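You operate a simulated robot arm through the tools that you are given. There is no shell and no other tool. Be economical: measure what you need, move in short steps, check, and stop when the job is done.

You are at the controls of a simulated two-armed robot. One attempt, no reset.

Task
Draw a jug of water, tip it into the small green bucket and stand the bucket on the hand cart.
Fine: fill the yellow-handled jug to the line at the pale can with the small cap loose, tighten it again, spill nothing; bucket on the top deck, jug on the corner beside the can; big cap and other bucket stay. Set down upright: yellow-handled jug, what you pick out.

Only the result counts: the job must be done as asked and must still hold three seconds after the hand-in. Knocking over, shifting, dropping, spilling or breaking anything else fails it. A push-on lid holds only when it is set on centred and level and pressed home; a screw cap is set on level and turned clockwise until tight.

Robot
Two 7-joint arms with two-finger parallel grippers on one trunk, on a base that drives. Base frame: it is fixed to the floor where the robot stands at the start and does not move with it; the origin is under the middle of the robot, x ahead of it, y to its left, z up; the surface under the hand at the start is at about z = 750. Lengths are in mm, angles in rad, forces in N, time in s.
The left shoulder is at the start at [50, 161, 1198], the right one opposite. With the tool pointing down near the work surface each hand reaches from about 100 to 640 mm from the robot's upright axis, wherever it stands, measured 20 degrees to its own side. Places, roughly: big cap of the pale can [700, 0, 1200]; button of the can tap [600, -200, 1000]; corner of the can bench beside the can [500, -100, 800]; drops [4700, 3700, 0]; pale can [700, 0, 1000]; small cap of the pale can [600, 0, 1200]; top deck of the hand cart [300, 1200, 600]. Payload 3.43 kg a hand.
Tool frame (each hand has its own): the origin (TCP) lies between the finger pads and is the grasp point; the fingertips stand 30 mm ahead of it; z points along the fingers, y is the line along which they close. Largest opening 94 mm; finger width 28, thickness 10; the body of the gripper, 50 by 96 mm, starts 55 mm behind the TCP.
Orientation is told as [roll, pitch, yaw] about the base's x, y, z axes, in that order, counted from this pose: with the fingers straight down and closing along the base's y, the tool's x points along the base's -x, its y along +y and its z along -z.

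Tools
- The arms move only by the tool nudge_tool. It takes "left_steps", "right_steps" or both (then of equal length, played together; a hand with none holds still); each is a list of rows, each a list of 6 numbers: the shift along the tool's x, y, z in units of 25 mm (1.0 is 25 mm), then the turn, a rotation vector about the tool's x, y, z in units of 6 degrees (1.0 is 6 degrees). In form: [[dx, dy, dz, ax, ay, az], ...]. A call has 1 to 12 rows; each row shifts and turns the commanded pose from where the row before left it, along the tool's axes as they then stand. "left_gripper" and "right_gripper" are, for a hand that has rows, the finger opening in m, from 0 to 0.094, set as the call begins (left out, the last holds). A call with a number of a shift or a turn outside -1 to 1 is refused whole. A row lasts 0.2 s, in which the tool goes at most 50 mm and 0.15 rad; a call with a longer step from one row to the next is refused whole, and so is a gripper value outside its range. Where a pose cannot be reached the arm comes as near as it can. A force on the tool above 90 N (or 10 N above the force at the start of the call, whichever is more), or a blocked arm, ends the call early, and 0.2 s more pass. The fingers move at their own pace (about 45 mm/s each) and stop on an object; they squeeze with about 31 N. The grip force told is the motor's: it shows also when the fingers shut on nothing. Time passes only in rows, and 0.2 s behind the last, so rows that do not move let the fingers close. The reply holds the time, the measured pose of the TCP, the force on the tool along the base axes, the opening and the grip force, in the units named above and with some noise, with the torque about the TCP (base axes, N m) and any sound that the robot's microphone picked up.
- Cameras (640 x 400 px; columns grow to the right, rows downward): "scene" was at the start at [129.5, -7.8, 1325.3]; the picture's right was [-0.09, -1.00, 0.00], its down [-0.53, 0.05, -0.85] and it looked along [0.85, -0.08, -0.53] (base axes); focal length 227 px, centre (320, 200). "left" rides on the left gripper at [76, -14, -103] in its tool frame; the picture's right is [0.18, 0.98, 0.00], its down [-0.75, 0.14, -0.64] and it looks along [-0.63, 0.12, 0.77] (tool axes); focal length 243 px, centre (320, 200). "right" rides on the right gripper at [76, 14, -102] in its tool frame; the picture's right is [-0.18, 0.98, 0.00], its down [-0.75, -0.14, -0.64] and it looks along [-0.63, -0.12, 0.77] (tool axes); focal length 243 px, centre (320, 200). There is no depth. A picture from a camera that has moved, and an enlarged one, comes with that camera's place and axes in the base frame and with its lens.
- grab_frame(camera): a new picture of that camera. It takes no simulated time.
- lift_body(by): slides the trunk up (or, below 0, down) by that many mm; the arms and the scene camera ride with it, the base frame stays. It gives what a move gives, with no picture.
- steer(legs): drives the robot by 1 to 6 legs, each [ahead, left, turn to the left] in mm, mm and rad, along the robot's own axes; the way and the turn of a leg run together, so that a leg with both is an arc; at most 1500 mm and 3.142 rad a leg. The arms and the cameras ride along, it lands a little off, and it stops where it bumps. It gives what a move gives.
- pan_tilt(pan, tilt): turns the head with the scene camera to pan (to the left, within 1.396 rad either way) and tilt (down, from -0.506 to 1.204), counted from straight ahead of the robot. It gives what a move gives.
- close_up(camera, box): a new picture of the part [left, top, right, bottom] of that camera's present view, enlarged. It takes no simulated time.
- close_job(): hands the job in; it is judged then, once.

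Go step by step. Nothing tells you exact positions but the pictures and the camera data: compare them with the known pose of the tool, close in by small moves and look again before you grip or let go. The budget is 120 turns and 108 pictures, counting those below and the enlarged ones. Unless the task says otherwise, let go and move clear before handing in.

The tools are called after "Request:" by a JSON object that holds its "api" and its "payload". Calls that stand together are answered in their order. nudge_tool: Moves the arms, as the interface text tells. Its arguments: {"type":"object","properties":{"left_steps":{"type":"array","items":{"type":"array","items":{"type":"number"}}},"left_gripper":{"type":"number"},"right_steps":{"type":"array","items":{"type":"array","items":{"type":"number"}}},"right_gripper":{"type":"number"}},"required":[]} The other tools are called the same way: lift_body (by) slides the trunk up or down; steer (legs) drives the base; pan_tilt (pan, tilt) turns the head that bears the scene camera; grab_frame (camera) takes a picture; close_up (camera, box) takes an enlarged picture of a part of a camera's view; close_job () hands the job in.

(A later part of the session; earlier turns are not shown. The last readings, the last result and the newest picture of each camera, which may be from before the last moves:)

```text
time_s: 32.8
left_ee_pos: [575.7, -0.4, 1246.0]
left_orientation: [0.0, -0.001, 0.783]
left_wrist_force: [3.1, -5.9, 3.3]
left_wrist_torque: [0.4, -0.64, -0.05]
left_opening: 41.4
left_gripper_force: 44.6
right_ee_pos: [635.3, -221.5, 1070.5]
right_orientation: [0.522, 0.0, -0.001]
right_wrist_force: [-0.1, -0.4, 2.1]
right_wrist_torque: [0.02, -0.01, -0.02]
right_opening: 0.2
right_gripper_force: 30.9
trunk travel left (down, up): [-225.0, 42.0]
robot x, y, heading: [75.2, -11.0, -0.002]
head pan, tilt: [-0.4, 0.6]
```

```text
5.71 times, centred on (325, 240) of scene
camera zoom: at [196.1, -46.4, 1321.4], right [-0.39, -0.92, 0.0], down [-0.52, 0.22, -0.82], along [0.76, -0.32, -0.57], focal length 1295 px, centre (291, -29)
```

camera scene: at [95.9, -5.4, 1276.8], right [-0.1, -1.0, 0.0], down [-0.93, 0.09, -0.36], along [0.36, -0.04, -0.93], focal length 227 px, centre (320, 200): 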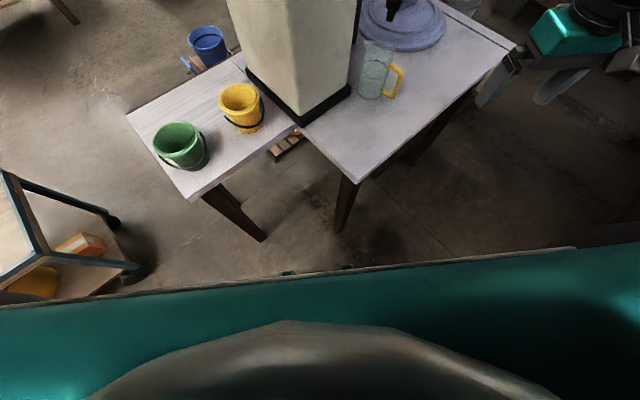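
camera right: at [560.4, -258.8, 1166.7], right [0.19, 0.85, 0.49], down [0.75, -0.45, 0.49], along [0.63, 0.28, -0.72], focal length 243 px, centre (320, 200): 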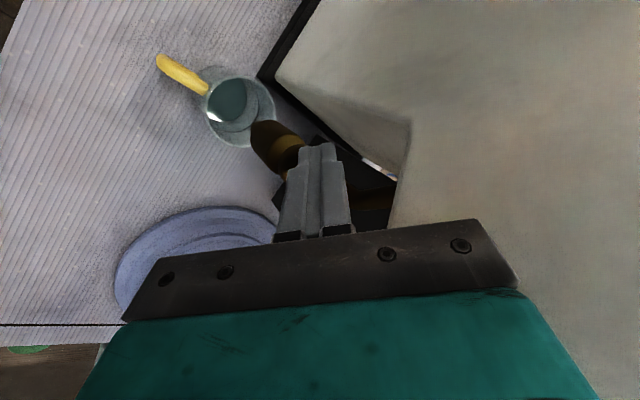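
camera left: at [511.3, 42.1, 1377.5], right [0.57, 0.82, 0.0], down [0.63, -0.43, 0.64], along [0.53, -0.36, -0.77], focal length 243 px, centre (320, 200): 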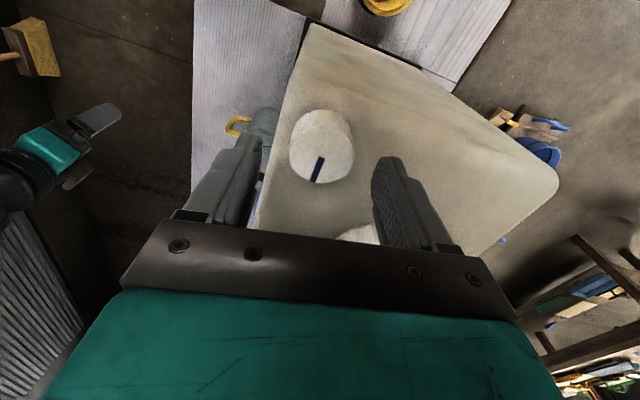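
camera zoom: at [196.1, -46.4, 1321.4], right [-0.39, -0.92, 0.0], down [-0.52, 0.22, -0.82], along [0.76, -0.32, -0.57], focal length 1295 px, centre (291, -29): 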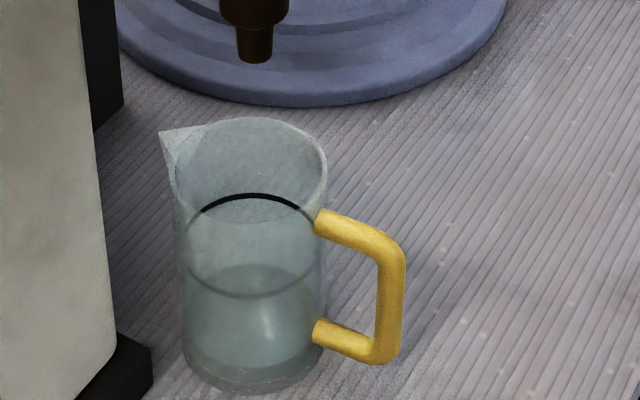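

Water is at about 12 mm and rising slowly. I hold for another 2.6 s.

Request:
{"api": "nudge_tool", "payload": {"right_steps": [[0, 0, 0, 0, 0, 0], [0, 0, 0, 0, 0, 0], [0, 0, 0, 0, 0, 0], [0, 0, 0, 0, 0, 0], [0, 0, 0, 0, 0, 0], [0, 0, 0, 0, 0, 0], [0, 0, 0, 0, 0, 0], [0, 0, 0, 0, 0, 0], [0, 0, 0, 0, 0, 0], [0, 0, 0, 0, 0, 0], [0, 0, 0, 0, 0, 0], [0, 0, 0, 0, 0, 0]]}}

Request:
{"api": "close_up", "payload": {"camera": "scene", "box": [300, 205, 350, 275]}}

```text
time_s: 35.4
left_ee_pos: [574.5, -1.0, 1245.3]
left_orientation: [0.001, 0.001, 0.782]
left_wrist_force: [3.4, -5.4, 4.3]
left_wrist_torque: [0.04, -0.31, -0.04]
left_opening: 41.2
left_gripper_force: 44.9
right_ee_pos: [635.6, -220.6, 1070.1]
right_orientation: [0.524, 0.0, 0.0]
right_wrist_force: [-0.2, 0.2, 2.2]
right_wrist_torque: [0.01, 0.0, -0.01]
right_opening: 0.0
right_gripper_force: 30.5
trunk travel left (down, up): [-225.0, 42.0]
robot x, y, heading: [74.1, -12.8, -0.001]
head pan, tilt: [-0.4, 0.6]
```

```text
5.71 times, centred on (325, 240) of scene
camera zoom: at [196.1, -46.3, 1321.4], right [-0.39, -0.92, 0.0], down [-0.52, 0.22, -0.82], along [0.76, -0.32, -0.57], focal length 1295 px, centre (291, -29)
```

zoom: 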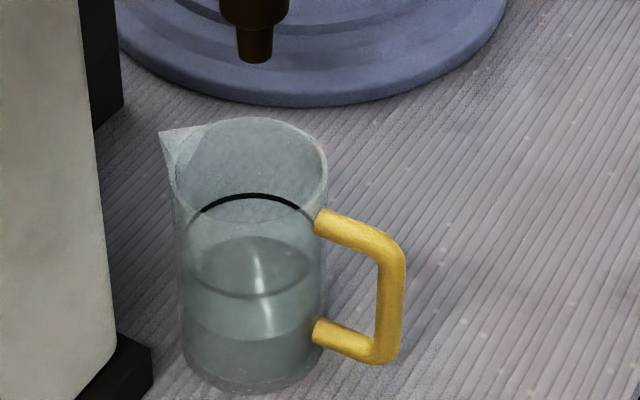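

Rising about 11 px/s, with about 42 px to go. I hold another 2.6 s and then fine-tune.

Request:
{"api": "nudge_tool", "payload": {"right_steps": [[0, 0, 0, 0, 0, 0], [0, 0, 0, 0, 0, 0], [0, 0, 0, 0, 0, 0], [0, 0, 0, 0, 0, 0], [0, 0, 0, 0, 0, 0], [0, 0, 0, 0, 0, 0], [0, 0, 0, 0, 0, 0], [0, 0, 0, 0, 0, 0], [0, 0, 0, 0, 0, 0], [0, 0, 0, 0, 0, 0], [0, 0, 0, 0, 0, 0], [0, 0, 0, 0, 0, 0]]}}

Request:
{"api": "close_up", "payload": {"camera": "scene", "box": [300, 205, 350, 275]}}

```text
time_s: 38.0
left_ee_pos: [575.5, -1.9, 1245.1]
left_orientation: [0.0, 0.001, 0.784]
left_wrist_force: [3.5, -5.4, 5.0]
left_wrist_torque: [-0.26, -0.05, -0.04]
left_opening: 41.4
left_gripper_force: 45.1
right_ee_pos: [636.6, -220.3, 1070.6]
right_orientation: [0.525, -0.002, -0.002]
right_wrist_force: [-0.4, 0.0, 2.1]
right_wrist_torque: [0.04, -0.05, -0.01]
right_opening: 0.1
right_gripper_force: 31.1
trunk travel left (down, up): [-225.0, 42.0]
robot x, y, heading: [75.7, -10.6, -0.001]
head pan, tilt: [-0.4, 0.6]
```

```text
5.71 times, centred on (325, 240) of scene
camera zoom: at [196.1, -46.3, 1321.4], right [-0.39, -0.92, 0.0], down [-0.52, 0.22, -0.82], along [0.76, -0.32, -0.57], focal length 1295 px, centre (291, -29)
```

zoom: 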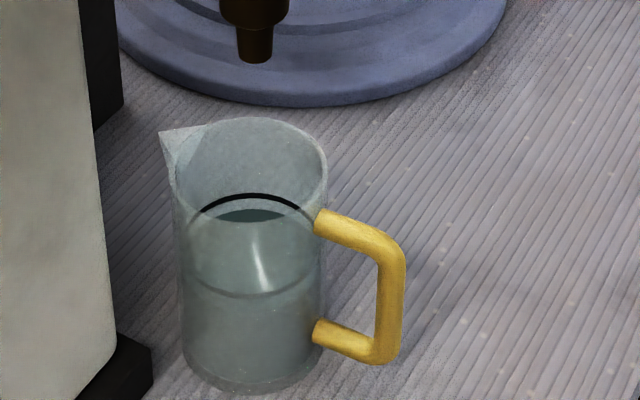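

About 1.15 s is left to the line. I hold for five rows and then release.

Request:
{"api": "nudge_tool", "payload": {"right_steps": [[0, 0, 0, 0, 0, 0], [0, 0, 0, 0, 0, 0], [0, 0, 0, 0, 0, 0], [0, 0, 0, 0, 0, 0], [0, 0, 0, 0, 0, 0], [0, 0.2, -0.346, 0, 0, 0], [0, 0.1, -0.173, 0, 0, 0], [0, 0, 0, 0, 0, 0]]}}

Request:
{"api": "close_up", "payload": {"camera": "scene", "box": [300, 205, 350, 275]}}

```text
time_s: 39.8
left_ee_pos: [575.8, -0.6, 1245.8]
left_orientation: [-0.001, 0.001, 0.784]
left_wrist_force: [2.6, -5.4, 4.4]
left_wrist_torque: [-0.42, -0.15, -0.02]
left_opening: 41.6
left_gripper_force: 45.2
right_ee_pos: [635.8, -222.0, 1085.0]
right_orientation: [0.524, -0.001, -0.004]
right_wrist_force: [-0.2, -0.1, -0.4]
right_wrist_torque: [0.0, -0.03, 0.0]
right_opening: 0.0
right_gripper_force: 31.2
trunk travel left (down, up): [-225.0, 42.0]
robot x, y, heading: [75.0, -8.6, -0.001]
head pan, tilt: [-0.4, 0.6]
```

```text
5.71 times, centred on (325, 240) of scene
camera zoom: at [196.2, -46.3, 1321.4], right [-0.39, -0.92, 0.0], down [-0.52, 0.22, -0.82], along [0.76, -0.32, -0.57], focal length 1295 px, centre (291, -29)
```

zoom: 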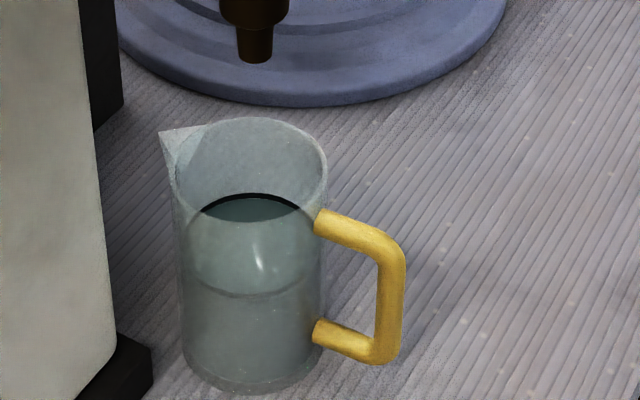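

The level sits on the line. Now the left hand tightens the cap clockwise while the right hand withdraws.

Request:
{"api": "nudge_tool", "payload": {"left_steps": [[0, 0, 0, 0, 0, 1], [0, 0, 0, 0, 0, 1], [0, 0, 0, 0, 0, 1], [0, 0, 0, 0, 0, 1], [0, 0, 0, 0, 0, 1], [0, 0, 0, 0, 0, 1], [0, 0, 0, 0, 0, 1], [0, 0, 0, 0, 0, 1], [0, 0, 0, 0, 0, 1], [0, 0, 0, 0, 0, 1], [0, 0, 0, 0, 0, 1], [0, 0, 0, 0, 0, 1]], "right_steps": [[0, 0.5, -0.866, 0, 0, 0], [0, 0, -1, 0, 0, 0], [0.5, -0.5, -0.7, 0, 0, 0], [0.8, -0.8, 0, 0, 0, 0], [0.8, -0.8, 0, 0, 0, 0], [0.8, -0.8, 0, 0, 0, 0], [0.8, -0.8, 0, 0, 0, 0], [0, 0, 0, 0, 0, 0], [0, 0, 0, 0, 0, 0], [0, 0, 0, 0, 0, 0], [0, 0, 0, 0, 0, 0], [0, 0, 0, 0, 0, 0]]}}

Request:
{"api": "nudge_tool", "payload": {"left_steps": [[0, 0, 0, 0, 0, 1], [0, 0, 0, 0, 0, 1], [0, 0, 0, 0, 0, 1]]}}

Request:
{"api": "close_up", "payload": {"camera": "left", "box": [240, 100, 400, 240]}}

```text
time_s: 42.4
left_ee_pos: [576.1, 0.2, 1246.2]
left_orientation: [-0.001, 0.002, -0.477]
left_wrist_force: [0.7, 0.8, 0.7]
left_wrist_torque: [0.16, -0.92, 0.02]
left_opening: 41.6
left_gripper_force: 44.7
right_ee_pos: [542.2, -321.6, 1103.4]
right_orientation: [0.522, -0.001, -0.003]
right_wrist_force: [-0.4, 0.2, -0.6]
right_wrist_torque: [0.02, 0.0, -0.01]
right_opening: 0.1
right_gripper_force: 31.0
trunk travel left (down, up): [-225.0, 42.0]
robot x, y, heading: [75.9, -12.8, -0.004]
head pan, tilt: [-0.4, 0.6]
```

```text
time_s: 43.2
left_ee_pos: [574.7, -0.1, 1245.0]
left_orientation: [-0.001, 0.003, -0.786]
left_wrist_force: [-0.4, 2.6, -2.4]
left_wrist_torque: [0.17, -0.91, 0.29]
left_opening: 41.1
left_gripper_force: 45.2
right_ee_pos: [542.4, -320.5, 1102.5]
right_orientation: [0.524, 0.0, -0.004]
right_wrist_force: [0.5, -0.2, -0.4]
right_wrist_torque: [-0.01, 0.0, -0.01]
right_opening: 0.0
right_gripper_force: 31.1
trunk travel left (down, up): [-225.0, 42.0]
robot x, y, heading: [75.7, -9.7, -0.004]
head pan, tilt: [-0.4, 0.6]
```

```text
2.86 times, centred on (320, 170) of left
camera zoom: at [512.1, 43.4, 1347.5], right [0.57, 0.82, 0.0], down [0.63, -0.43, 0.64], along [0.53, -0.36, -0.77], focal length 693 px, centre (320, 286)
```

zoom: 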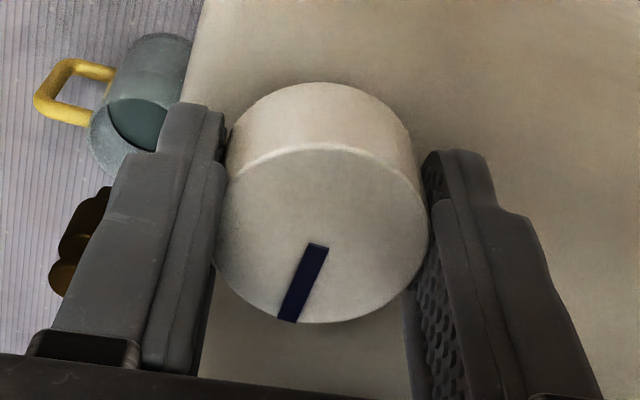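

Torque is rising (0.29 Nm) at the original angle. I turn a little further to make it tight.

Request:
{"api": "nudge_tool", "payload": {"left_steps": [[0, 0, 0, 0, 0, 0.7], [0, 0, 0, 0, 0, 0.7], [0, 0, 0, 0, 0, 0]]}}

Request:
{"api": "close_up", "payload": {"camera": "left", "box": [240, 100, 400, 240]}}

```text
time_s: 44.0
left_ee_pos: [575.8, 0.5, 1246.8]
left_orientation: [0.0, 0.002, -0.933]
left_wrist_force: [2.1, 2.2, -2.4]
left_wrist_torque: [0.49, -0.1, 0.84]
left_opening: 41.8
left_gripper_force: 44.9
right_ee_pos: [543.6, -321.7, 1101.9]
right_orientation: [0.524, 0.0, -0.003]
right_wrist_force: [-1.5, -1.0, -0.7]
right_wrist_torque: [-0.02, 0.01, 0.0]
right_opening: 0.1
right_gripper_force: 30.9
trunk travel left (down, up): [-225.0, 42.0]
robot x, y, heading: [72.9, -9.1, 0.001]
head pan, tilt: [-0.4, 0.6]
```

```text
2.86 times, centred on (320, 170) of left
camera zoom: at [519.4, 52.1, 1347.5], right [0.68, 0.73, 0.0], down [0.56, -0.52, 0.64], along [0.47, -0.44, -0.77], focal length 693 px, centre (320, 286)
```

zoom: 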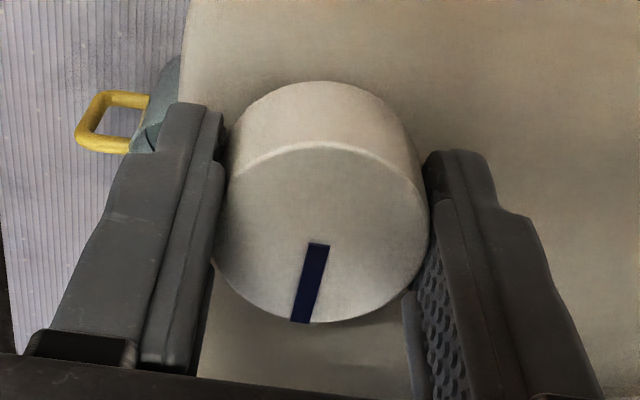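

The cap is tight (0.84 Nm, with the gripper starting to slip on it). I release, lift and move the left hand away.

Request:
{"api": "nudge_tool", "payload": {"left_steps": [[0, 0, 0, 0, 0, 0], [0, 0, 0, 0, 0, 0], [0, 0, 0, 0, 0, 0], [0, 0, -0.5, 0, 0, 0], [0, 0, -1, 0, 0, 0], [0, 0, -1, 0, 0, 0], [0, 0, -1, 0, 0, 0]], "left_gripper": 0.07}}

Request:
{"api": "nudge_tool", "payload": {"left_steps": [[1, 0, 0, 0, 0, -1], [1, 0, 0, 0, 0, -1], [1, 0, 0, 0, 0, -1], [1, 0.5, 0, 0, 0, -1], [0.5, 1, 0, 0, 0, -1], [0, 1, 0, 0, 0, -1], [0, 1, 0, 0, 0, -1], [0, 1, 0, 0, 0, -1], [0, 1, 0, 0, 0, -0.9], [0, 1, 0, 0, 0, 0], [0, 1, 0, 0, 0, 0], [0, 1, 0, 0, 0, 0]]}}

Request:
{"api": "grab_frame", "payload": {"camera": "scene"}}

Request:
{"api": "grab_frame", "payload": {"camera": "right"}}

```text
time_s: 45.6
left_ee_pos: [574.9, -1.5, 1326.6]
left_orientation: [-0.008, 0.013, -0.933]
left_wrist_force: [-0.4, 0.1, 1.1]
left_wrist_torque: [-0.04, -0.04, 0.04]
left_opening: 69.8
left_gripper_force: 0.0
left hand out of reach, approached as far as the arm can: row 7
right_ee_pos: [542.4, -322.2, 1101.7]
right_orientation: [0.524, 0.0, -0.002]
right_wrist_force: [0.8, -0.2, 0.2]
right_wrist_torque: [0.03, -0.05, -0.01]
right_opening: 0.1
right_gripper_force: 30.6
trunk travel left (down, up): [-225.0, 42.0]
robot x, y, heading: [75.9, -13.0, -0.004]
head pan, tilt: [-0.4, 0.6]
```

```text
time_s: 48.2
left_ee_pos: [539.1, 280.1, 1333.4]
left_orientation: [-0.002, 0.001, -0.001]
left_wrist_force: [-0.8, -0.5, 0.5]
left_wrist_torque: [0.0, 0.0, -0.03]
left_opening: 70.0
left_gripper_force: 0.1
right_ee_pos: [543.6, -321.0, 1102.2]
right_orientation: [0.523, -0.001, -0.003]
right_wrist_force: [0.1, 0.0, 0.5]
right_wrist_torque: [0.0, 0.01, 0.03]
right_opening: 0.0
right_gripper_force: 30.1
trunk travel left (down, up): [-225.0, 42.0]
robot x, y, heading: [78.3, -13.8, -0.002]
head pan, tilt: [-0.4, 0.6]
```

```text
67 pictures are left
camera scene: at [196.1, -45.1, 1321.4], right [-0.39, -0.92, 0.0], down [-0.52, 0.22, -0.83], along [0.76, -0.32, -0.56], focal length 227 px, centre (320, 200)
```

scene: 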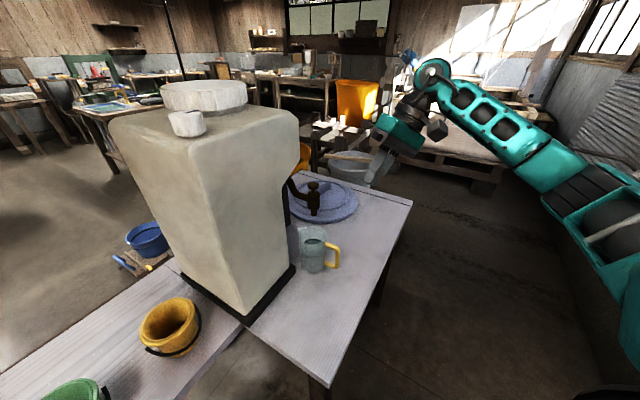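

```text
66 pictures are left
camera right: at [467.6, -358.9, 1198.5], right [0.19, 0.85, 0.49], down [0.75, -0.45, 0.49], along [0.63, 0.28, -0.72], focal length 243 px, centre (320, 200)
```

right: 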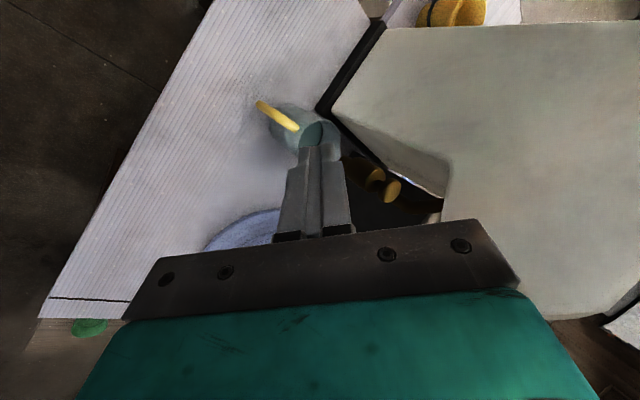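

The handle bar is near (572,-258), z 810–868, pointing from the jug toward (-0.8,-0.6). Before gripping I do a dry run to see whether the right arm can reach a pouring pose with the fingers past vertical.

Request:
{"api": "nudge_tool", "payload": {"right_steps": [[0, 0, 0, 1, 0, 0], [0, 0, 0, 1, 0, 0], [0, 0, 0, 1, 0, 0], [0, 0, 0, 1, 0, 0], [0, 0, 0, 1, 0, 0], [1, 0.6, 0, 0, 0, 0], [1, 0.6, 0, 0, 0, 0], [1, 0.6, 0, 0, 0, 0], [1, 0.6, 0, 0, 0, 0], [1, 0.6, 0, 0, 0, 0]], "right_gripper": 0.045}}

Request:
{"api": "nudge_tool", "payload": {"right_steps": [[0, 0, 0, 0, 1, 0], [0, 0, 0, 0, 1, 0], [0, 0, 0, 0, 1, 0], [0, 0, 0, 0, 1, 0], [0, 0, 0, 0, 1, 0], [0, 0, 0, 0, 1, 0], [0, 0, 0, 0, 1, 0], [0, 0, 0, 0, 0.5, 0]]}}

Request:
{"api": "grab_frame", "payload": {"camera": "scene"}}

```text
time_s: 50.4
left_ee_pos: [538.4, 279.8, 1333.7]
left_orientation: [-0.002, 0.0, -0.001]
left_wrist_force: [0.0, -0.3, 0.3]
left_wrist_torque: [0.03, 0.01, -0.02]
left_opening: 70.0
left_gripper_force: 0.1
right_ee_pos: [418.2, -246.3, 1100.2]
right_orientation: [0.0, 0.002, -0.004]
right_wrist_force: [-0.2, 0.6, 0.9]
right_wrist_torque: [0.01, -0.01, 0.02]
right_opening: 44.9
right_gripper_force: 0.0
trunk travel left (down, up): [-225.0, 42.0]
robot x, y, heading: [76.1, -11.0, -0.002]
head pan, tilt: [-0.4, 0.6]
```

```text
time_s: 52.2
left_ee_pos: [538.5, 279.4, 1333.5]
left_orientation: [0.002, -0.001, -0.002]
left_wrist_force: [0.0, 0.4, -0.7]
left_wrist_torque: [0.0, 0.01, -0.04]
left_opening: 69.9
left_gripper_force: 0.1
right_ee_pos: [419.0, -245.8, 1100.1]
right_orientation: [0.001, 0.788, -0.001]
right_wrist_force: [-0.4, -0.2, -0.2]
right_wrist_torque: [0.01, 0.04, 0.03]
right_opening: 44.8
right_gripper_force: 0.1
trunk travel left (down, up): [-225.0, 42.0]
robot x, y, heading: [76.1, -12.0, -0.003]
head pan, tilt: [-0.4, 0.6]
```

```text
65 pictures are left
camera scene: at [196.2, -45.5, 1321.4], right [-0.39, -0.92, 0.0], down [-0.52, 0.22, -0.83], along [0.76, -0.32, -0.56], focal length 227 px, centre (320, 200)
```

scene: 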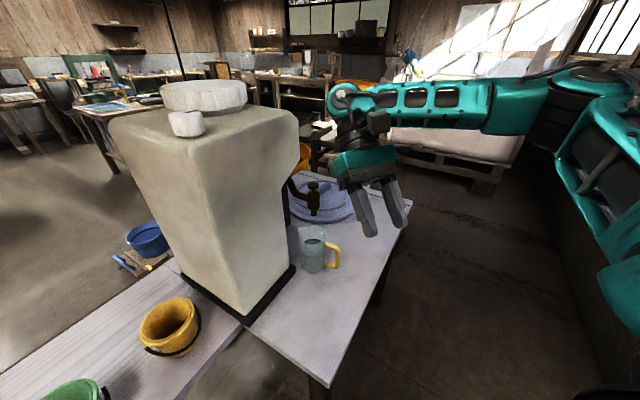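

The past-vertical pour pose is reachable. Now I orient the right hand for the handle grip: yaw 39°, fingers 25° below horizontal.

Request:
{"api": "nudge_tool", "payload": {"right_steps": [[0, 0, 0, 0, -1, 0], [0, 0, 0, 0, -1, 0], [0, 0, 0, 0, -1, 0], [0, 0, 0, 0, -1, 0], [0, 0, 0, 0, -1, 0], [0, 0, 0, 0, -1, 0], [0, 0, 0, 0, -1, 0], [0, 0, 0, 0, -0.5, 0], [0, 0, 0, 0, 0, -1], [0, 0, 0, 0, 0, -1], [0, 0, 0, 0, 0, -1], [0, 0, 0, 0, 0, -1]]}}

Request:
{"api": "nudge_tool", "payload": {"right_steps": [[0, 0, 0, 0, 0, -1], [0, 0, 0, 0, 0, -1], [0, 0, 0, 0, 0, -0.5], [0, 0, 0, 0, -1, 0], [0, 0, 0, 0, -1, 0], [0, 0, 0, 0, -1, 0], [0, 0, 0, 0, -1, 0], [0, 0, 0, 0, -1, 0], [0, 0, 0, 0, -1, 0], [0, 0, 0, 0, -1, 0], [0, 0, 0, 0, -1, 0], [0, 0, 0, 0, -1, 0]]}}

Request:
{"api": "nudge_tool", "payload": {"right_steps": [[0, 0, 0, 0, -1, 0], [0, 0, 0, 0, -0.83, 0], [0, 0, 0, 0, 0, 0]]}}

Request:
{"api": "grab_frame", "payload": {"camera": "right"}}

```text
time_s: 54.8
left_ee_pos: [537.7, 279.6, 1333.5]
left_orientation: [0.0, -0.001, -0.001]
left_wrist_force: [0.6, 0.0, -0.3]
left_wrist_torque: [-0.01, -0.01, -0.02]
left_opening: 70.0
left_gripper_force: 0.0
right_ee_pos: [419.2, -246.4, 1101.3]
right_orientation: [-0.002, 0.0, 0.417]
right_wrist_force: [-0.3, -0.2, -0.2]
right_wrist_torque: [0.01, 0.02, -0.01]
right_opening: 45.0
right_gripper_force: 0.0
trunk travel left (down, up): [-225.0, 42.0]
robot x, y, heading: [73.0, -12.4, -0.0]
head pan, tilt: [-0.4, 0.6]
```

```text
time_s: 57.4
left_ee_pos: [538.8, 279.1, 1333.9]
left_orientation: [0.001, 0.001, -0.002]
left_wrist_force: [0.2, -0.1, 0.8]
left_wrist_torque: [-0.05, -0.02, 0.0]
left_opening: 70.0
left_gripper_force: 0.1
right_ee_pos: [434.3, -255.7, 1103.9]
right_orientation: [0.013, -0.941, 0.663]
right_wrist_force: [-0.9, 0.7, 0.1]
right_wrist_torque: [-0.01, -0.04, 0.02]
right_opening: 45.0
right_gripper_force: 0.1
right hand out of reach, approached as far as the arm can: row 10, 11, 12
trunk travel left (down, up): [-225.0, 42.0]
robot x, y, heading: [74.7, -13.2, -0.003]
head pan, tilt: [-0.4, 0.6]
```

```text
time_s: 58.2
left_ee_pos: [538.4, 278.7, 1333.3]
left_orientation: [-0.001, -0.001, -0.003]
left_wrist_force: [-1.1, -0.6, 1.2]
left_wrist_torque: [-0.01, -0.02, 0.01]
left_opening: 70.2
left_gripper_force: 0.0
right_ee_pos: [447.0, -249.7, 1100.4]
right_orientation: [0.0, -1.134, 0.676]
right_wrist_force: [0.2, 0.3, 0.7]
right_wrist_torque: [-0.02, -0.03, 0.02]
right_opening: 44.8
right_gripper_force: 0.0
right hand out of reach, approached as far as the arm can: row 1
trunk travel left (down, up): [-225.0, 42.0]
robot x, y, heading: [78.1, -12.4, 0.001]
head pan, tilt: [-0.4, 0.6]
```

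```text
64 pictures are left
camera right: at [340.8, -315.3, 1075.8], right [-0.56, 0.81, 0.17], down [-0.12, -0.28, 0.95], along [0.82, 0.51, 0.25], focal length 243 px, centre (320, 200)
```

right: 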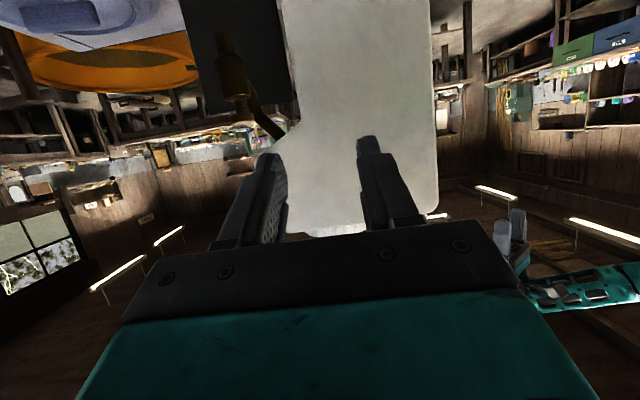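

Orientation reached. I move to the pre-grasp point, 100 mm short of the handle.

Request:
{"api": "nudge_tool", "payload": {"right_steps": [[0, -1, 0, 0, 0, 0], [0.97, -1, 0.41, 0, 0, 0], [0.97, -0.7, 0.41, 0, 0, 0], [0.97, -0.7, 0.41, 0, 0, 0], [0.97, 0, 0.41, 0, 0, 0], [0.97, 0, 0.41, 0, 0, 0], [0.97, 0, 0.41, 0, 0, 0], [0.97, 0, 0.41, 0, 0, 0], [0.97, 0, 0.41, 0, 0, 0]]}}

Request:
{"api": "grab_frame", "payload": {"camera": "right"}}

Request:
{"api": "grab_frame", "payload": {"camera": "scene"}}

```text
time_s: 60.2
left_ee_pos: [537.8, 278.5, 1332.5]
left_orientation: [0.0, 0.001, -0.002]
left_wrist_force: [-0.3, 0.2, 0.7]
left_wrist_torque: [0.0, -0.01, 0.03]
left_opening: 69.8
left_gripper_force: 0.1
right_ee_pos: [491.5, -318.1, 890.3]
right_orientation: [0.0, -1.133, 0.678]
right_wrist_force: [0.1, -0.2, -0.5]
right_wrist_torque: [0.02, 0.01, -0.02]
right_opening: 45.0
right_gripper_force: 0.1
trunk travel left (down, up): [-225.0, 42.0]
robot x, y, heading: [74.1, -11.5, -0.002]
head pan, tilt: [-0.4, 0.6]
```

```text
63 pictures are left
camera right: at [386.3, -384.4, 865.2], right [-0.56, 0.81, 0.17], down [-0.12, -0.27, 0.95], along [0.82, 0.51, 0.25], focal length 243 px, centre (320, 200)
```

right: 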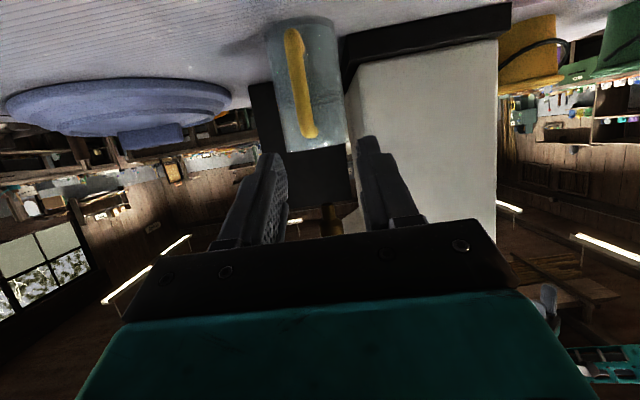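

```text
62 pictures are left
camera scene: at [196.3, -45.8, 1321.4], right [-0.39, -0.92, 0.0], down [-0.52, 0.22, -0.82], along [0.76, -0.32, -0.57], focal length 227 px, centre (320, 200)
```

scene: 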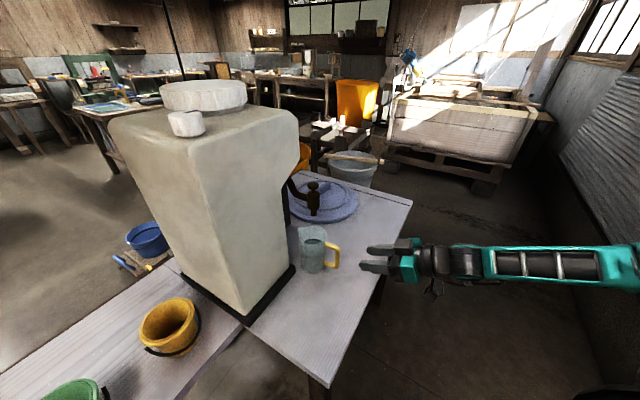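

The handle bar lies about 11 mm to tool -y and a bit low. I correct and advance 70 mm, then look again.

Request:
{"api": "nudge_tool", "payload": {"right_steps": [[0.44, -0.44, 0.2, 0, 0, 0], [0, 0, 0.9, 0, 0, 0], [0, 0, 0.9, 0, 0, 0], [0, 0, 0.8, 0, 0, 0], [0, 0, 0, 0, 0, 0]]}}

Request:
{"api": "grab_frame", "payload": {"camera": "right"}}

Request:
{"api": "close_up", "payload": {"camera": "scene", "box": [290, 200, 410, 290]}}

```text
time_s: 61.4
left_ee_pos: [537.8, 279.1, 1334.1]
left_orientation: [-0.001, -0.001, -0.001]
left_wrist_force: [-0.1, 1.2, -0.5]
left_wrist_torque: [0.0, 0.0, -0.03]
left_opening: 70.1
left_gripper_force: 0.0
right_ee_pos: [543.2, -289.5, 850.1]
right_orientation: [-0.002, -1.134, 0.679]
right_wrist_force: [0.8, -0.1, -0.2]
right_wrist_torque: [-0.01, -0.04, 0.0]
right_opening: 44.8
right_gripper_force: 0.0
trunk travel left (down, up): [-225.0, 42.0]
robot x, y, heading: [75.8, -8.7, -0.001]
head pan, tilt: [-0.4, 0.6]
```

```text
61 pictures are left
camera right: at [438.9, -355.9, 826.1], right [-0.56, 0.81, 0.17], down [-0.12, -0.27, 0.95], along [0.82, 0.51, 0.25], focal length 243 px, centre (320, 200)
```

right: 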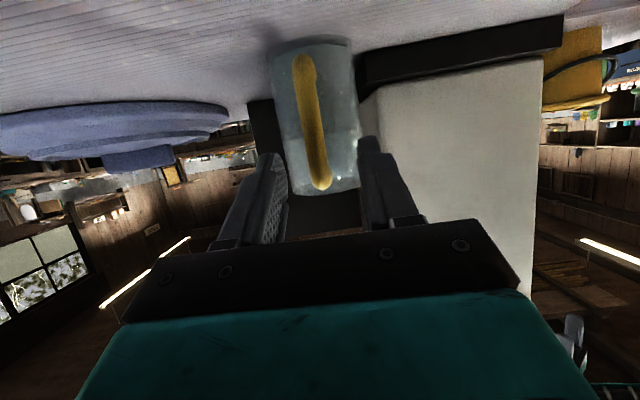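

```text
4.44 times, centred on (350, 245) of scene
camera zoom: at [196.1, -45.6, 1321.4], right [-0.39, -0.92, 0.0], down [-0.52, 0.22, -0.83], along [0.76, -0.32, -0.56], focal length 1007 px, centre (187, 0)
```

zoom: 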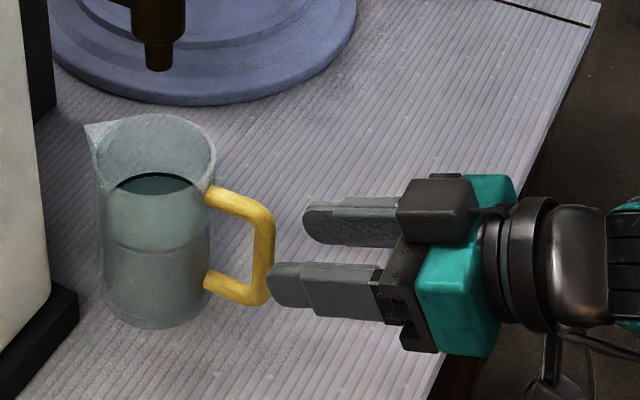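

Closer now: about 55–60 mm still to go to the bar, and 4 mm to the side. I advance 40 mm and check.

Request:
{"api": "nudge_tool", "payload": {"right_steps": [[0, -0.16, 0.5, 0, 0, 0], [0, 0, 0.6, 0, 0, 0], [0, 0, 0.5, 0, 0, 0], [0, 0, 0, 0, 0, 0]]}}

Request:
{"api": "grab_frame", "payload": {"camera": "right"}}

Request:
{"api": "close_up", "payload": {"camera": "scene", "box": [290, 200, 410, 290]}}

```text
time_s: 62.4
left_ee_pos: [537.5, 279.5, 1334.4]
left_orientation: [0.001, 0.0, -0.002]
left_wrist_force: [-0.5, -0.7, 0.0]
left_wrist_torque: [0.03, 0.0, -0.02]
left_opening: 69.9
left_gripper_force: 0.1
right_ee_pos: [574.8, -268.7, 833.6]
right_orientation: [0.0, -1.134, 0.677]
right_wrist_force: [0.3, -0.6, -0.1]
right_wrist_torque: [0.0, 0.03, 0.03]
right_opening: 45.0
right_gripper_force: 0.0
trunk travel left (down, up): [-225.0, 42.0]
robot x, y, heading: [73.4, -9.6, -0.004]
head pan, tilt: [-0.4, 0.6]
```

```text
59 pictures are left
camera right: at [469.0, -336.1, 809.1], right [-0.56, 0.81, 0.17], down [-0.12, -0.28, 0.95], along [0.82, 0.51, 0.25], focal length 243 px, centre (320, 200)
```

right: 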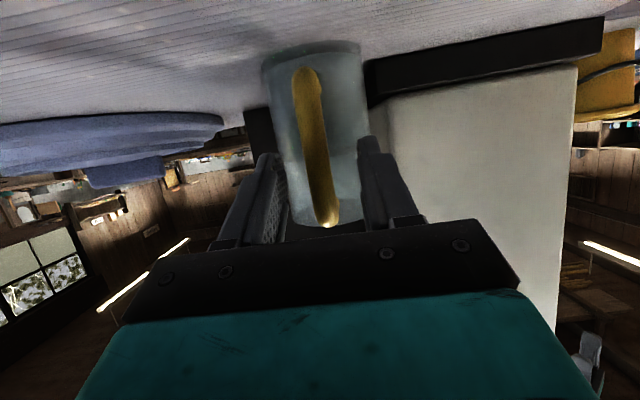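

```text
4.44 times, centred on (350, 245) of scene
camera zoom: at [196.1, -45.6, 1321.4], right [-0.39, -0.92, 0.0], down [-0.52, 0.22, -0.83], along [0.76, -0.32, -0.56], focal length 1007 px, centre (187, 0)
```

zoom: 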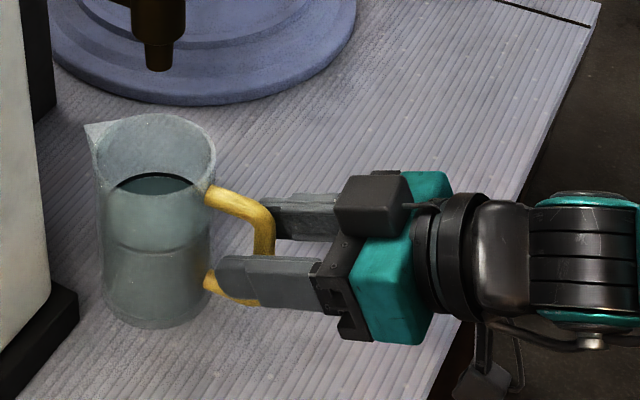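

The bar is between the pads and centred. I close the gripper.

Request:
{"api": "nudge_tool", "payload": {"right_steps": [[0, 0, 0, 0, 0, 0], [0, 0, 0, 0, 0, 0], [0, 0, 0, 0, 0, 0], [0, 0, 0, 0, 0, 0]], "right_gripper": 0.0}}

Request:
{"api": "close_up", "payload": {"camera": "scene", "box": [290, 200, 410, 290]}}

```text
time_s: 63.4
left_ee_pos: [538.1, 278.4, 1333.3]
left_orientation: [-0.002, 0.002, 0.0]
left_wrist_force: [1.2, 0.9, -0.1]
left_wrist_torque: [-0.02, 0.02, 0.01]
left_opening: 69.8
left_gripper_force: 0.1
right_ee_pos: [574.2, -270.0, 834.6]
right_orientation: [0.0, -1.135, 0.678]
right_wrist_force: [-0.8, -0.5, -0.3]
right_wrist_torque: [0.04, 0.0, 0.02]
right_opening: 13.1
right_gripper_force: 31.1
trunk travel left (down, up): [-225.0, 42.0]
robot x, y, heading: [71.8, -8.4, -0.003]
head pan, tilt: [-0.4, 0.6]
```

```text
4.44 times, centred on (350, 245) of scene
camera zoom: at [196.0, -45.6, 1321.4], right [-0.39, -0.92, 0.0], down [-0.52, 0.22, -0.83], along [0.76, -0.32, -0.56], focal length 1007 px, centre (187, 0)
```

zoom: 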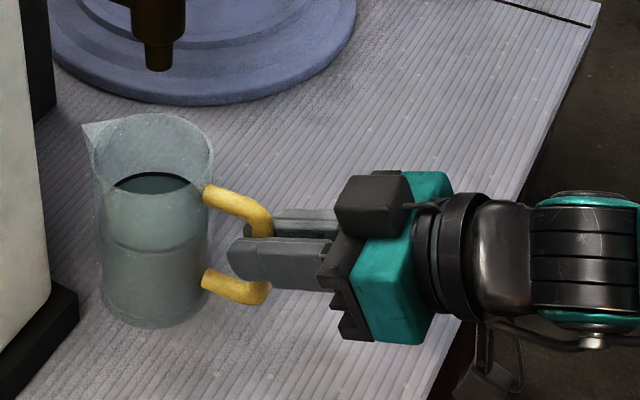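

Handle gripped (13 mm). I lift 15 mm, retract from the tap and then raise further.

Request:
{"api": "nudge_tool", "payload": {"right_steps": [[-0.27, 0, -0.13, 0, 0, 0], [-0.36, 0, -0.17, 0, 0, 0], [0.21, 0, -0.45, 0, 0, 0], [0.3, 0, -0.65, 0, 0, 0], [0.3, 0, -0.65, 0, 0, 0], [0.3, 0, -0.65, 0, 0, 0], [0.21, 0, -0.45, 0, 0, 0], [0, 0, 0, 0, 0, 0]]}}

Request:
{"api": "close_up", "payload": {"camera": "scene", "box": [260, 180, 440, 320]}}

```text
time_s: 65.2
left_ee_pos: [539.0, 278.4, 1334.5]
left_orientation: [0.001, 0.001, -0.002]
left_wrist_force: [-0.2, -0.5, -0.1]
left_wrist_torque: [-0.01, -0.01, -0.03]
left_opening: 70.0
left_gripper_force: 0.0
right_ee_pos: [512.4, -320.0, 851.8]
right_orientation: [0.002, -1.134, 0.677]
right_wrist_force: [0.1, 0.2, -3.9]
right_wrist_torque: [-0.17, 0.21, -0.02]
right_opening: 12.7
right_gripper_force: 30.7
trunk travel left (down, up): [-225.0, 42.0]
robot x, y, heading: [76.5, -11.2, 0.001]
head pan, tilt: [-0.4, 0.6]
```

```text
2.86 times, centred on (350, 250) of scene
camera zoom: at [196.6, -45.7, 1321.3], right [-0.39, -0.92, 0.0], down [-0.52, 0.22, -0.82], along [0.76, -0.32, -0.57], focal length 648 px, centre (234, 57)
```

zoom: 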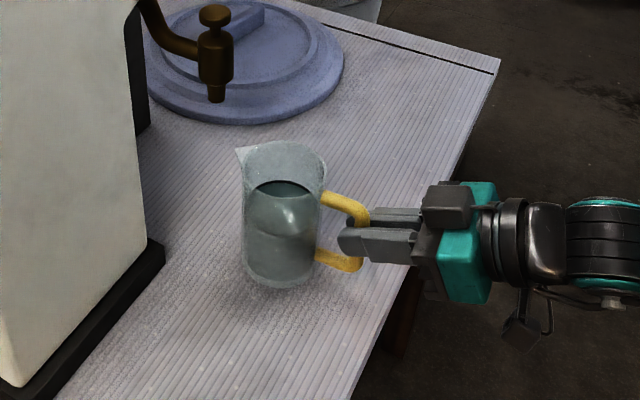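

Jug held upright with no spill (3.9 N). I raise it 80 mm, swing the left arm outward and back the base off.

Request:
{"api": "nudge_tool", "payload": {"right_steps": [[-0.58, 0, -0.27, 0, 0, 0], [-0.58, 0, -0.27, 0, 0, 0], [-0.58, 0, -0.27, 0, 0, 0], [-0.58, 0, -0.27, 0, 0, 0], [-0.58, 0, -0.27, 0, 0, 0], [0, 0, 0, 0, 0, 0]], "left_steps": [[0.8, 1, 0, 0, 0, 0], [0.8, 1, 0, 0, 0, 0], [0.8, 1, 0, 0, 0, 0], [0.8, 1, 0, 0, 0, 0], [0.8, 1, 0, 0, 0, 0], [0, 1, 0, 0, 0, 0]]}}

Request:
{"api": "steer", "payload": {"legs": [[-150, 0, 0]]}}

Request:
{"api": "pan_tilt", "payload": {"pan": 0.3, "tilt": 0.75}}

Request:
{"api": "grab_frame", "payload": {"camera": "scene"}}

```text
time_s: 66.6
left_ee_pos: [438.2, 428.3, 1333.6]
left_orientation: [-0.001, 0.0, -0.001]
left_wrist_force: [0.3, 0.1, 0.2]
left_wrist_torque: [-0.03, -0.04, -0.05]
left_opening: 70.0
left_gripper_force: 0.0
right_ee_pos: [513.1, -320.3, 932.7]
right_orientation: [0.001, -1.135, 0.677]
right_wrist_force: [1.3, 0.3, -3.9]
right_wrist_torque: [-0.2, 0.25, -0.01]
right_opening: 12.7
right_gripper_force: 30.9
trunk travel left (down, up): [-225.0, 42.0]
robot x, y, heading: [72.2, -6.7, -0.004]
head pan, tilt: [-0.4, 0.6]
```

```text
time_s: 68.0
left_ee_pos: [290.2, 427.9, 1334.8]
left_orientation: [-0.001, -0.001, -0.002]
left_wrist_force: [-0.1, -0.1, -0.7]
left_wrist_torque: [-0.03, -0.02, -0.03]
left_opening: 69.7
left_gripper_force: 0.1
right_ee_pos: [363.4, -321.2, 932.8]
right_orientation: [0.0, -1.135, 0.678]
right_wrist_force: [0.1, 0.2, -4.1]
right_wrist_torque: [-0.18, 0.19, -0.02]
right_opening: 13.1
right_gripper_force: 31.3
trunk travel left (down, up): [-225.0, 42.0]
robot x, y, heading: [-75.4, -12.0, -0.002]
head pan, tilt: [-0.4, 0.6]
```

```text
time_s: 69.0
left_ee_pos: [291.2, 427.2, 1333.4]
left_orientation: [-0.001, -0.001, -0.003]
left_wrist_force: [-0.6, 0.5, -1.0]
left_wrist_torque: [-0.01, 0.01, 0.02]
left_opening: 70.0
left_gripper_force: 0.2
right_ee_pos: [364.8, -320.2, 931.7]
right_orientation: [0.001, -1.136, 0.675]
right_wrist_force: [0.1, 0.2, -3.5]
right_wrist_torque: [-0.17, 0.23, -0.01]
right_opening: 12.9
right_gripper_force: 30.9
trunk travel left (down, up): [-225.0, 42.0]
robot x, y, heading: [-73.1, -6.0, -0.001]
head pan, tilt: [0.3, 0.75]
```

```text
55 pictures are left
camera scene: at [45.7, 13.3, 1308.5], right [0.29, -0.96, 0.0], down [-0.65, -0.2, -0.73], along [0.7, 0.21, -0.68], focal length 227 px, centre (320, 200)
```

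scene: 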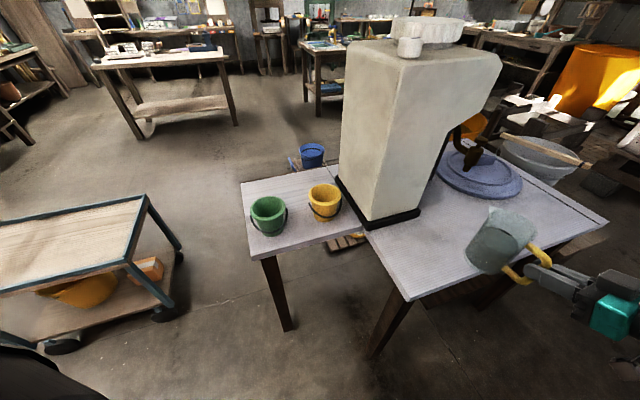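

Green bucket rim is at about (463,302). The cart's near corner is around (256,753). I drive left 355 mm and then ahead 60 mm so the bucket sits in front of the right arm.

Request:
{"api": "steer", "payload": {"legs": [[0, 355, 0], [60, 0, 0]]}}

Request:
{"api": "pan_tilt", "payload": {"pan": -0.1, "tilt": 0.85}}

Request:
{"api": "grab_frame", "payload": {"camera": "scene"}}

```text
time_s: 73.3
left_ee_pos: [354.3, 782.0, 1333.4]
left_orientation: [-0.002, -0.002, -0.006]
left_wrist_force: [0.2, -0.3, 0.8]
left_wrist_torque: [-0.01, 0.06, -0.02]
left_opening: 70.0
left_gripper_force: 0.0
right_ee_pos: [425.9, 33.8, 931.3]
right_orientation: [0.001, -1.132, 0.674]
right_wrist_force: [-0.3, 0.2, -3.4]
right_wrist_torque: [-0.22, 0.15, 0.01]
right_opening: 12.9
right_gripper_force: 31.3
trunk travel left (down, up): [-225.0, 42.0]
robot x, y, heading: [-13.6, 343.6, -0.003]
head pan, tilt: [0.3, 0.75]
```

```text
time_s: 74.2
left_ee_pos: [352.5, 782.5, 1334.4]
left_orientation: [-0.001, -0.001, -0.004]
left_wrist_force: [0.1, 0.1, -0.1]
left_wrist_torque: [0.02, 0.0, -0.01]
left_opening: 70.0
left_gripper_force: 0.1
right_ee_pos: [425.5, 33.6, 932.8]
right_orientation: [0.002, -1.133, 0.674]
right_wrist_force: [0.6, 0.6, -4.2]
right_wrist_torque: [-0.16, 0.21, 0.01]
right_opening: 13.1
right_gripper_force: 30.7
trunk travel left (down, up): [-225.0, 42.0]
robot x, y, heading: [-12.7, 340.1, -0.005]
head pan, tilt: [-0.099, 0.85]
```

```text
54 pictures are left
camera scene: at [105.5, 335.3, 1300.5], right [-0.1, -0.99, 0.0], down [-0.75, 0.08, -0.66], along [0.66, -0.07, -0.75], focal length 227 px, centre (320, 200)
```

scene: 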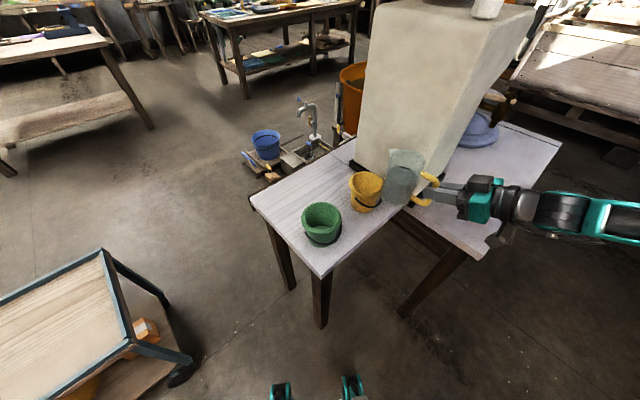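

Request:
{"api": "close_up", "payload": {"camera": "scene", "box": [270, 140, 430, 280]}}

```text
2.86 times, centred on (350, 210) of scene
camera zoom: at [105.5, 335.3, 1300.5], right [-0.1, -0.99, 0.0], down [-0.75, 0.08, -0.66], along [0.66, -0.07, -0.75], focal length 648 px, centre (234, 171)
```

zoom: 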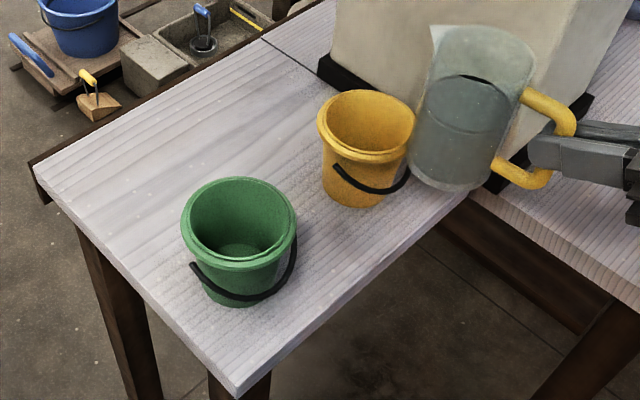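

Request:
{"api": "grab_frame", "payload": {"camera": "right"}}

```text
52 pictures are left
camera right: at [319.4, -32.7, 906.9], right [-0.55, 0.82, 0.17], down [-0.12, -0.27, 0.95], along [0.82, 0.51, 0.25], focal length 243 px, centre (320, 200)
```

right: 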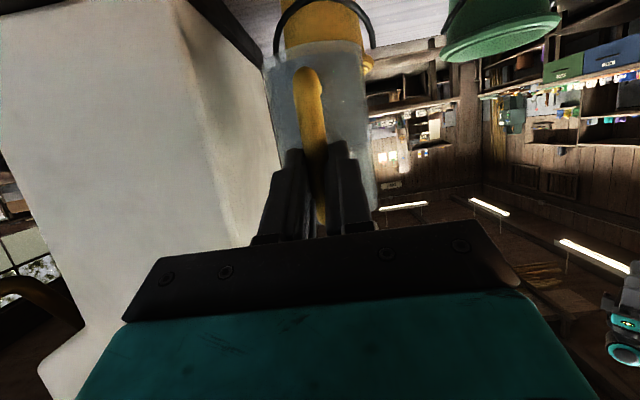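

The jug swung about 5° in the grip, so its spout is about 13 mm to the left of the hand plane. I raise 30 mm and move so the spout is over the green bucket centre (451,294).

Request:
{"api": "nudge_tool", "payload": {"right_steps": [[-0.54, 0, -0.25, 0, 0, 0], [-0.54, 0, -0.25, 0, 0, 0], [-0.13, 0.87, 0.28, 0, 0, 0], [-0.13, 0.87, 0.28, 0, 0, 0], [-0.13, 0.87, 0.28, 0, 0, 0], [-0.13, 0.87, 0.28, 0, 0, 0], [-0.13, 0.87, 0.28, 0, 0, 0], [-0.13, 0.87, 0.28, 0, 0, 0], [-0.13, 0.87, 0.28, 0, 0, 0], [-0.13, 0.87, 0.28, 0, 0, 0], [0, 0, 0, 0, 0, 0]]}}

Request:
{"api": "grab_frame", "payload": {"camera": "scene"}}

Request:
{"api": "close_up", "payload": {"camera": "scene", "box": [270, 100, 430, 280]}}

```text
time_s: 76.6
left_ee_pos: [353.2, 781.7, 1333.3]
left_orientation: [0.0, -0.001, -0.006]
left_wrist_force: [-0.4, 0.1, 0.3]
left_wrist_torque: [-0.01, -0.06, -0.01]
left_opening: 70.3
left_gripper_force: 0.1
right_ee_pos: [371.0, 202.5, 953.4]
right_orientation: [0.0, -1.132, 0.675]
right_wrist_force: [-0.4, 0.5, -3.5]
right_wrist_torque: [-0.16, 0.24, 0.0]
right_opening: 13.1
right_gripper_force: 31.1
right hand out of reach, approached as far as the arm can: row 2, 4, 5
trunk travel left (down, up): [-225.0, 42.0]
robot x, y, heading: [-15.7, 345.6, -0.007]
head pan, tilt: [-0.099, 0.85]
```

```text
51 pictures are left
camera scene: at [105.4, 335.2, 1300.5], right [-0.1, -0.99, 0.0], down [-0.75, 0.08, -0.66], along [0.66, -0.07, -0.75], focal length 227 px, centre (320, 200)
```

scene: 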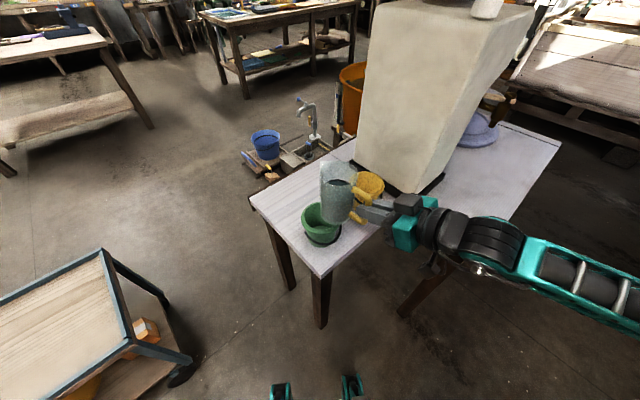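

```text
2.22 times, centred on (350, 190) of scene
camera zoom: at [105.4, 335.2, 1300.5], right [-0.1, -0.99, 0.0], down [-0.75, 0.08, -0.66], along [0.66, -0.07, -0.75], focal length 504 px, centre (253, 222)
```

zoom: 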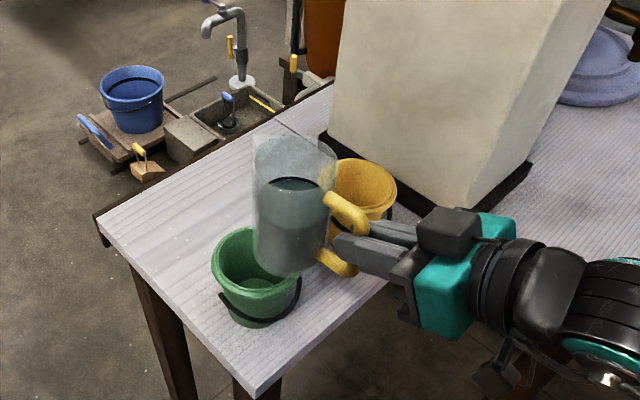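

The spout is roughly above the bucket. I tilt the jug 42° first, before water should flow, with a slight pull-back, and check.

Request:
{"api": "nudge_tool", "payload": {"right_steps": [[0, 0, 0, 0, 1, 0], [0, 0, 0, 0, 1, 0], [0, 0, 0, 0, 1, 0], [0, 0, 0, 0, 1, 0], [0, 0, 0, 0, 1, 0], [0, 0, 0, 0, 1, 0], [0, 0, 0, 0, 1, 0], [0, 0, 0, 0, 0, 0]]}}

Request:
{"api": "close_up", "payload": {"camera": "scene", "box": [270, 100, 430, 280]}}

```text
time_s: 78.4
left_ee_pos: [351.9, 781.6, 1333.8]
left_orientation: [0.0, -0.002, -0.005]
left_wrist_force: [-0.3, 0.6, -0.3]
left_wrist_torque: [-0.01, 0.03, 0.0]
left_opening: 69.6
left_gripper_force: 0.0
right_ee_pos: [370.2, 202.1, 955.8]
right_orientation: [0.0, -0.401, 0.675]
right_wrist_force: [-1.8, -0.7, 14.9]
right_wrist_torque: [0.66, -0.86, 0.03]
right_opening: 13.3
right_gripper_force: 31.0
trunk travel left (down, up): [-225.0, 42.0]
robot x, y, heading: [-13.0, 343.5, -0.002]
head pan, tilt: [-0.099, 0.85]
```

```text
2.22 times, centred on (350, 190) of scene
camera zoom: at [103.9, 335.3, 1300.7], right [-0.1, -0.99, 0.0], down [-0.75, 0.08, -0.66], along [0.66, -0.07, -0.75], focal length 504 px, centre (253, 222)
```

zoom: 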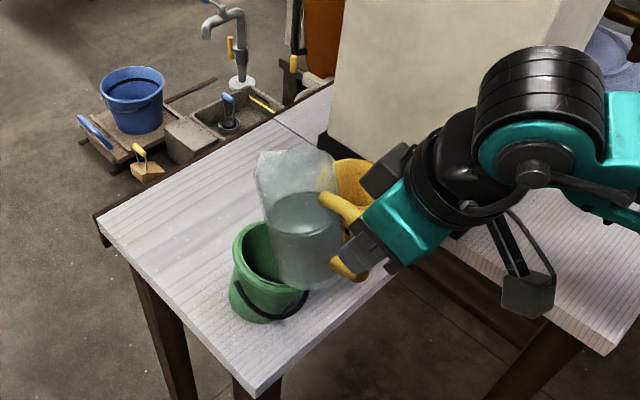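

The jug's bottom is pressing on the bucket rim and tilting the bucket. I lift straight up gently.

Request:
{"api": "nudge_tool", "payload": {"right_steps": [[-0.16, 0, -0.37, 0, 0, 0], [-0.16, 0, -0.37, 0, 0, 0], [-0.16, 0, -0.37, 0, 0, 0], [-0.16, 0, -0.37, 0, 0, 0], [-0.24, 0, -0.55, 0, 0, 0], [-0.24, 0, -0.55, 0, 0, 0], [0, 0, 0, 0, 0, 0]]}}

Request:
{"api": "close_up", "payload": {"camera": "scene", "box": [270, 100, 430, 280]}}

```text
time_s: 80.0
left_ee_pos: [353.0, 782.3, 1333.3]
left_orientation: [0.001, -0.001, -0.007]
left_wrist_force: [-0.7, 0.1, 0.4]
left_wrist_torque: [0.01, 0.01, -0.03]
left_opening: 70.2
left_gripper_force: 0.0
right_ee_pos: [372.8, 202.6, 1023.6]
right_orientation: [-0.001, -0.4, 0.675]
right_wrist_force: [0.3, -0.7, -4.1]
right_wrist_torque: [-0.12, 0.18, 0.02]
right_opening: 13.0
right_gripper_force: 30.8
trunk travel left (down, up): [-225.0, 42.0]
robot x, y, heading: [-13.1, 346.1, -0.004]
head pan, tilt: [-0.099, 0.85]
```

```text
2.22 times, centred on (350, 190) of scene
camera zoom: at [105.4, 335.3, 1300.5], right [-0.1, -0.99, 0.0], down [-0.75, 0.08, -0.66], along [0.66, -0.07, -0.75], focal length 504 px, centre (253, 222)
```

zoom: 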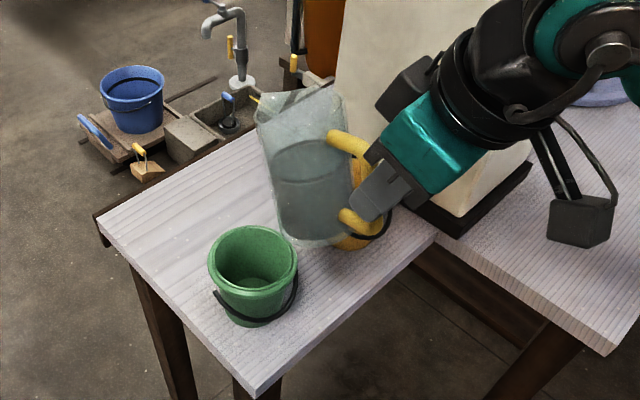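

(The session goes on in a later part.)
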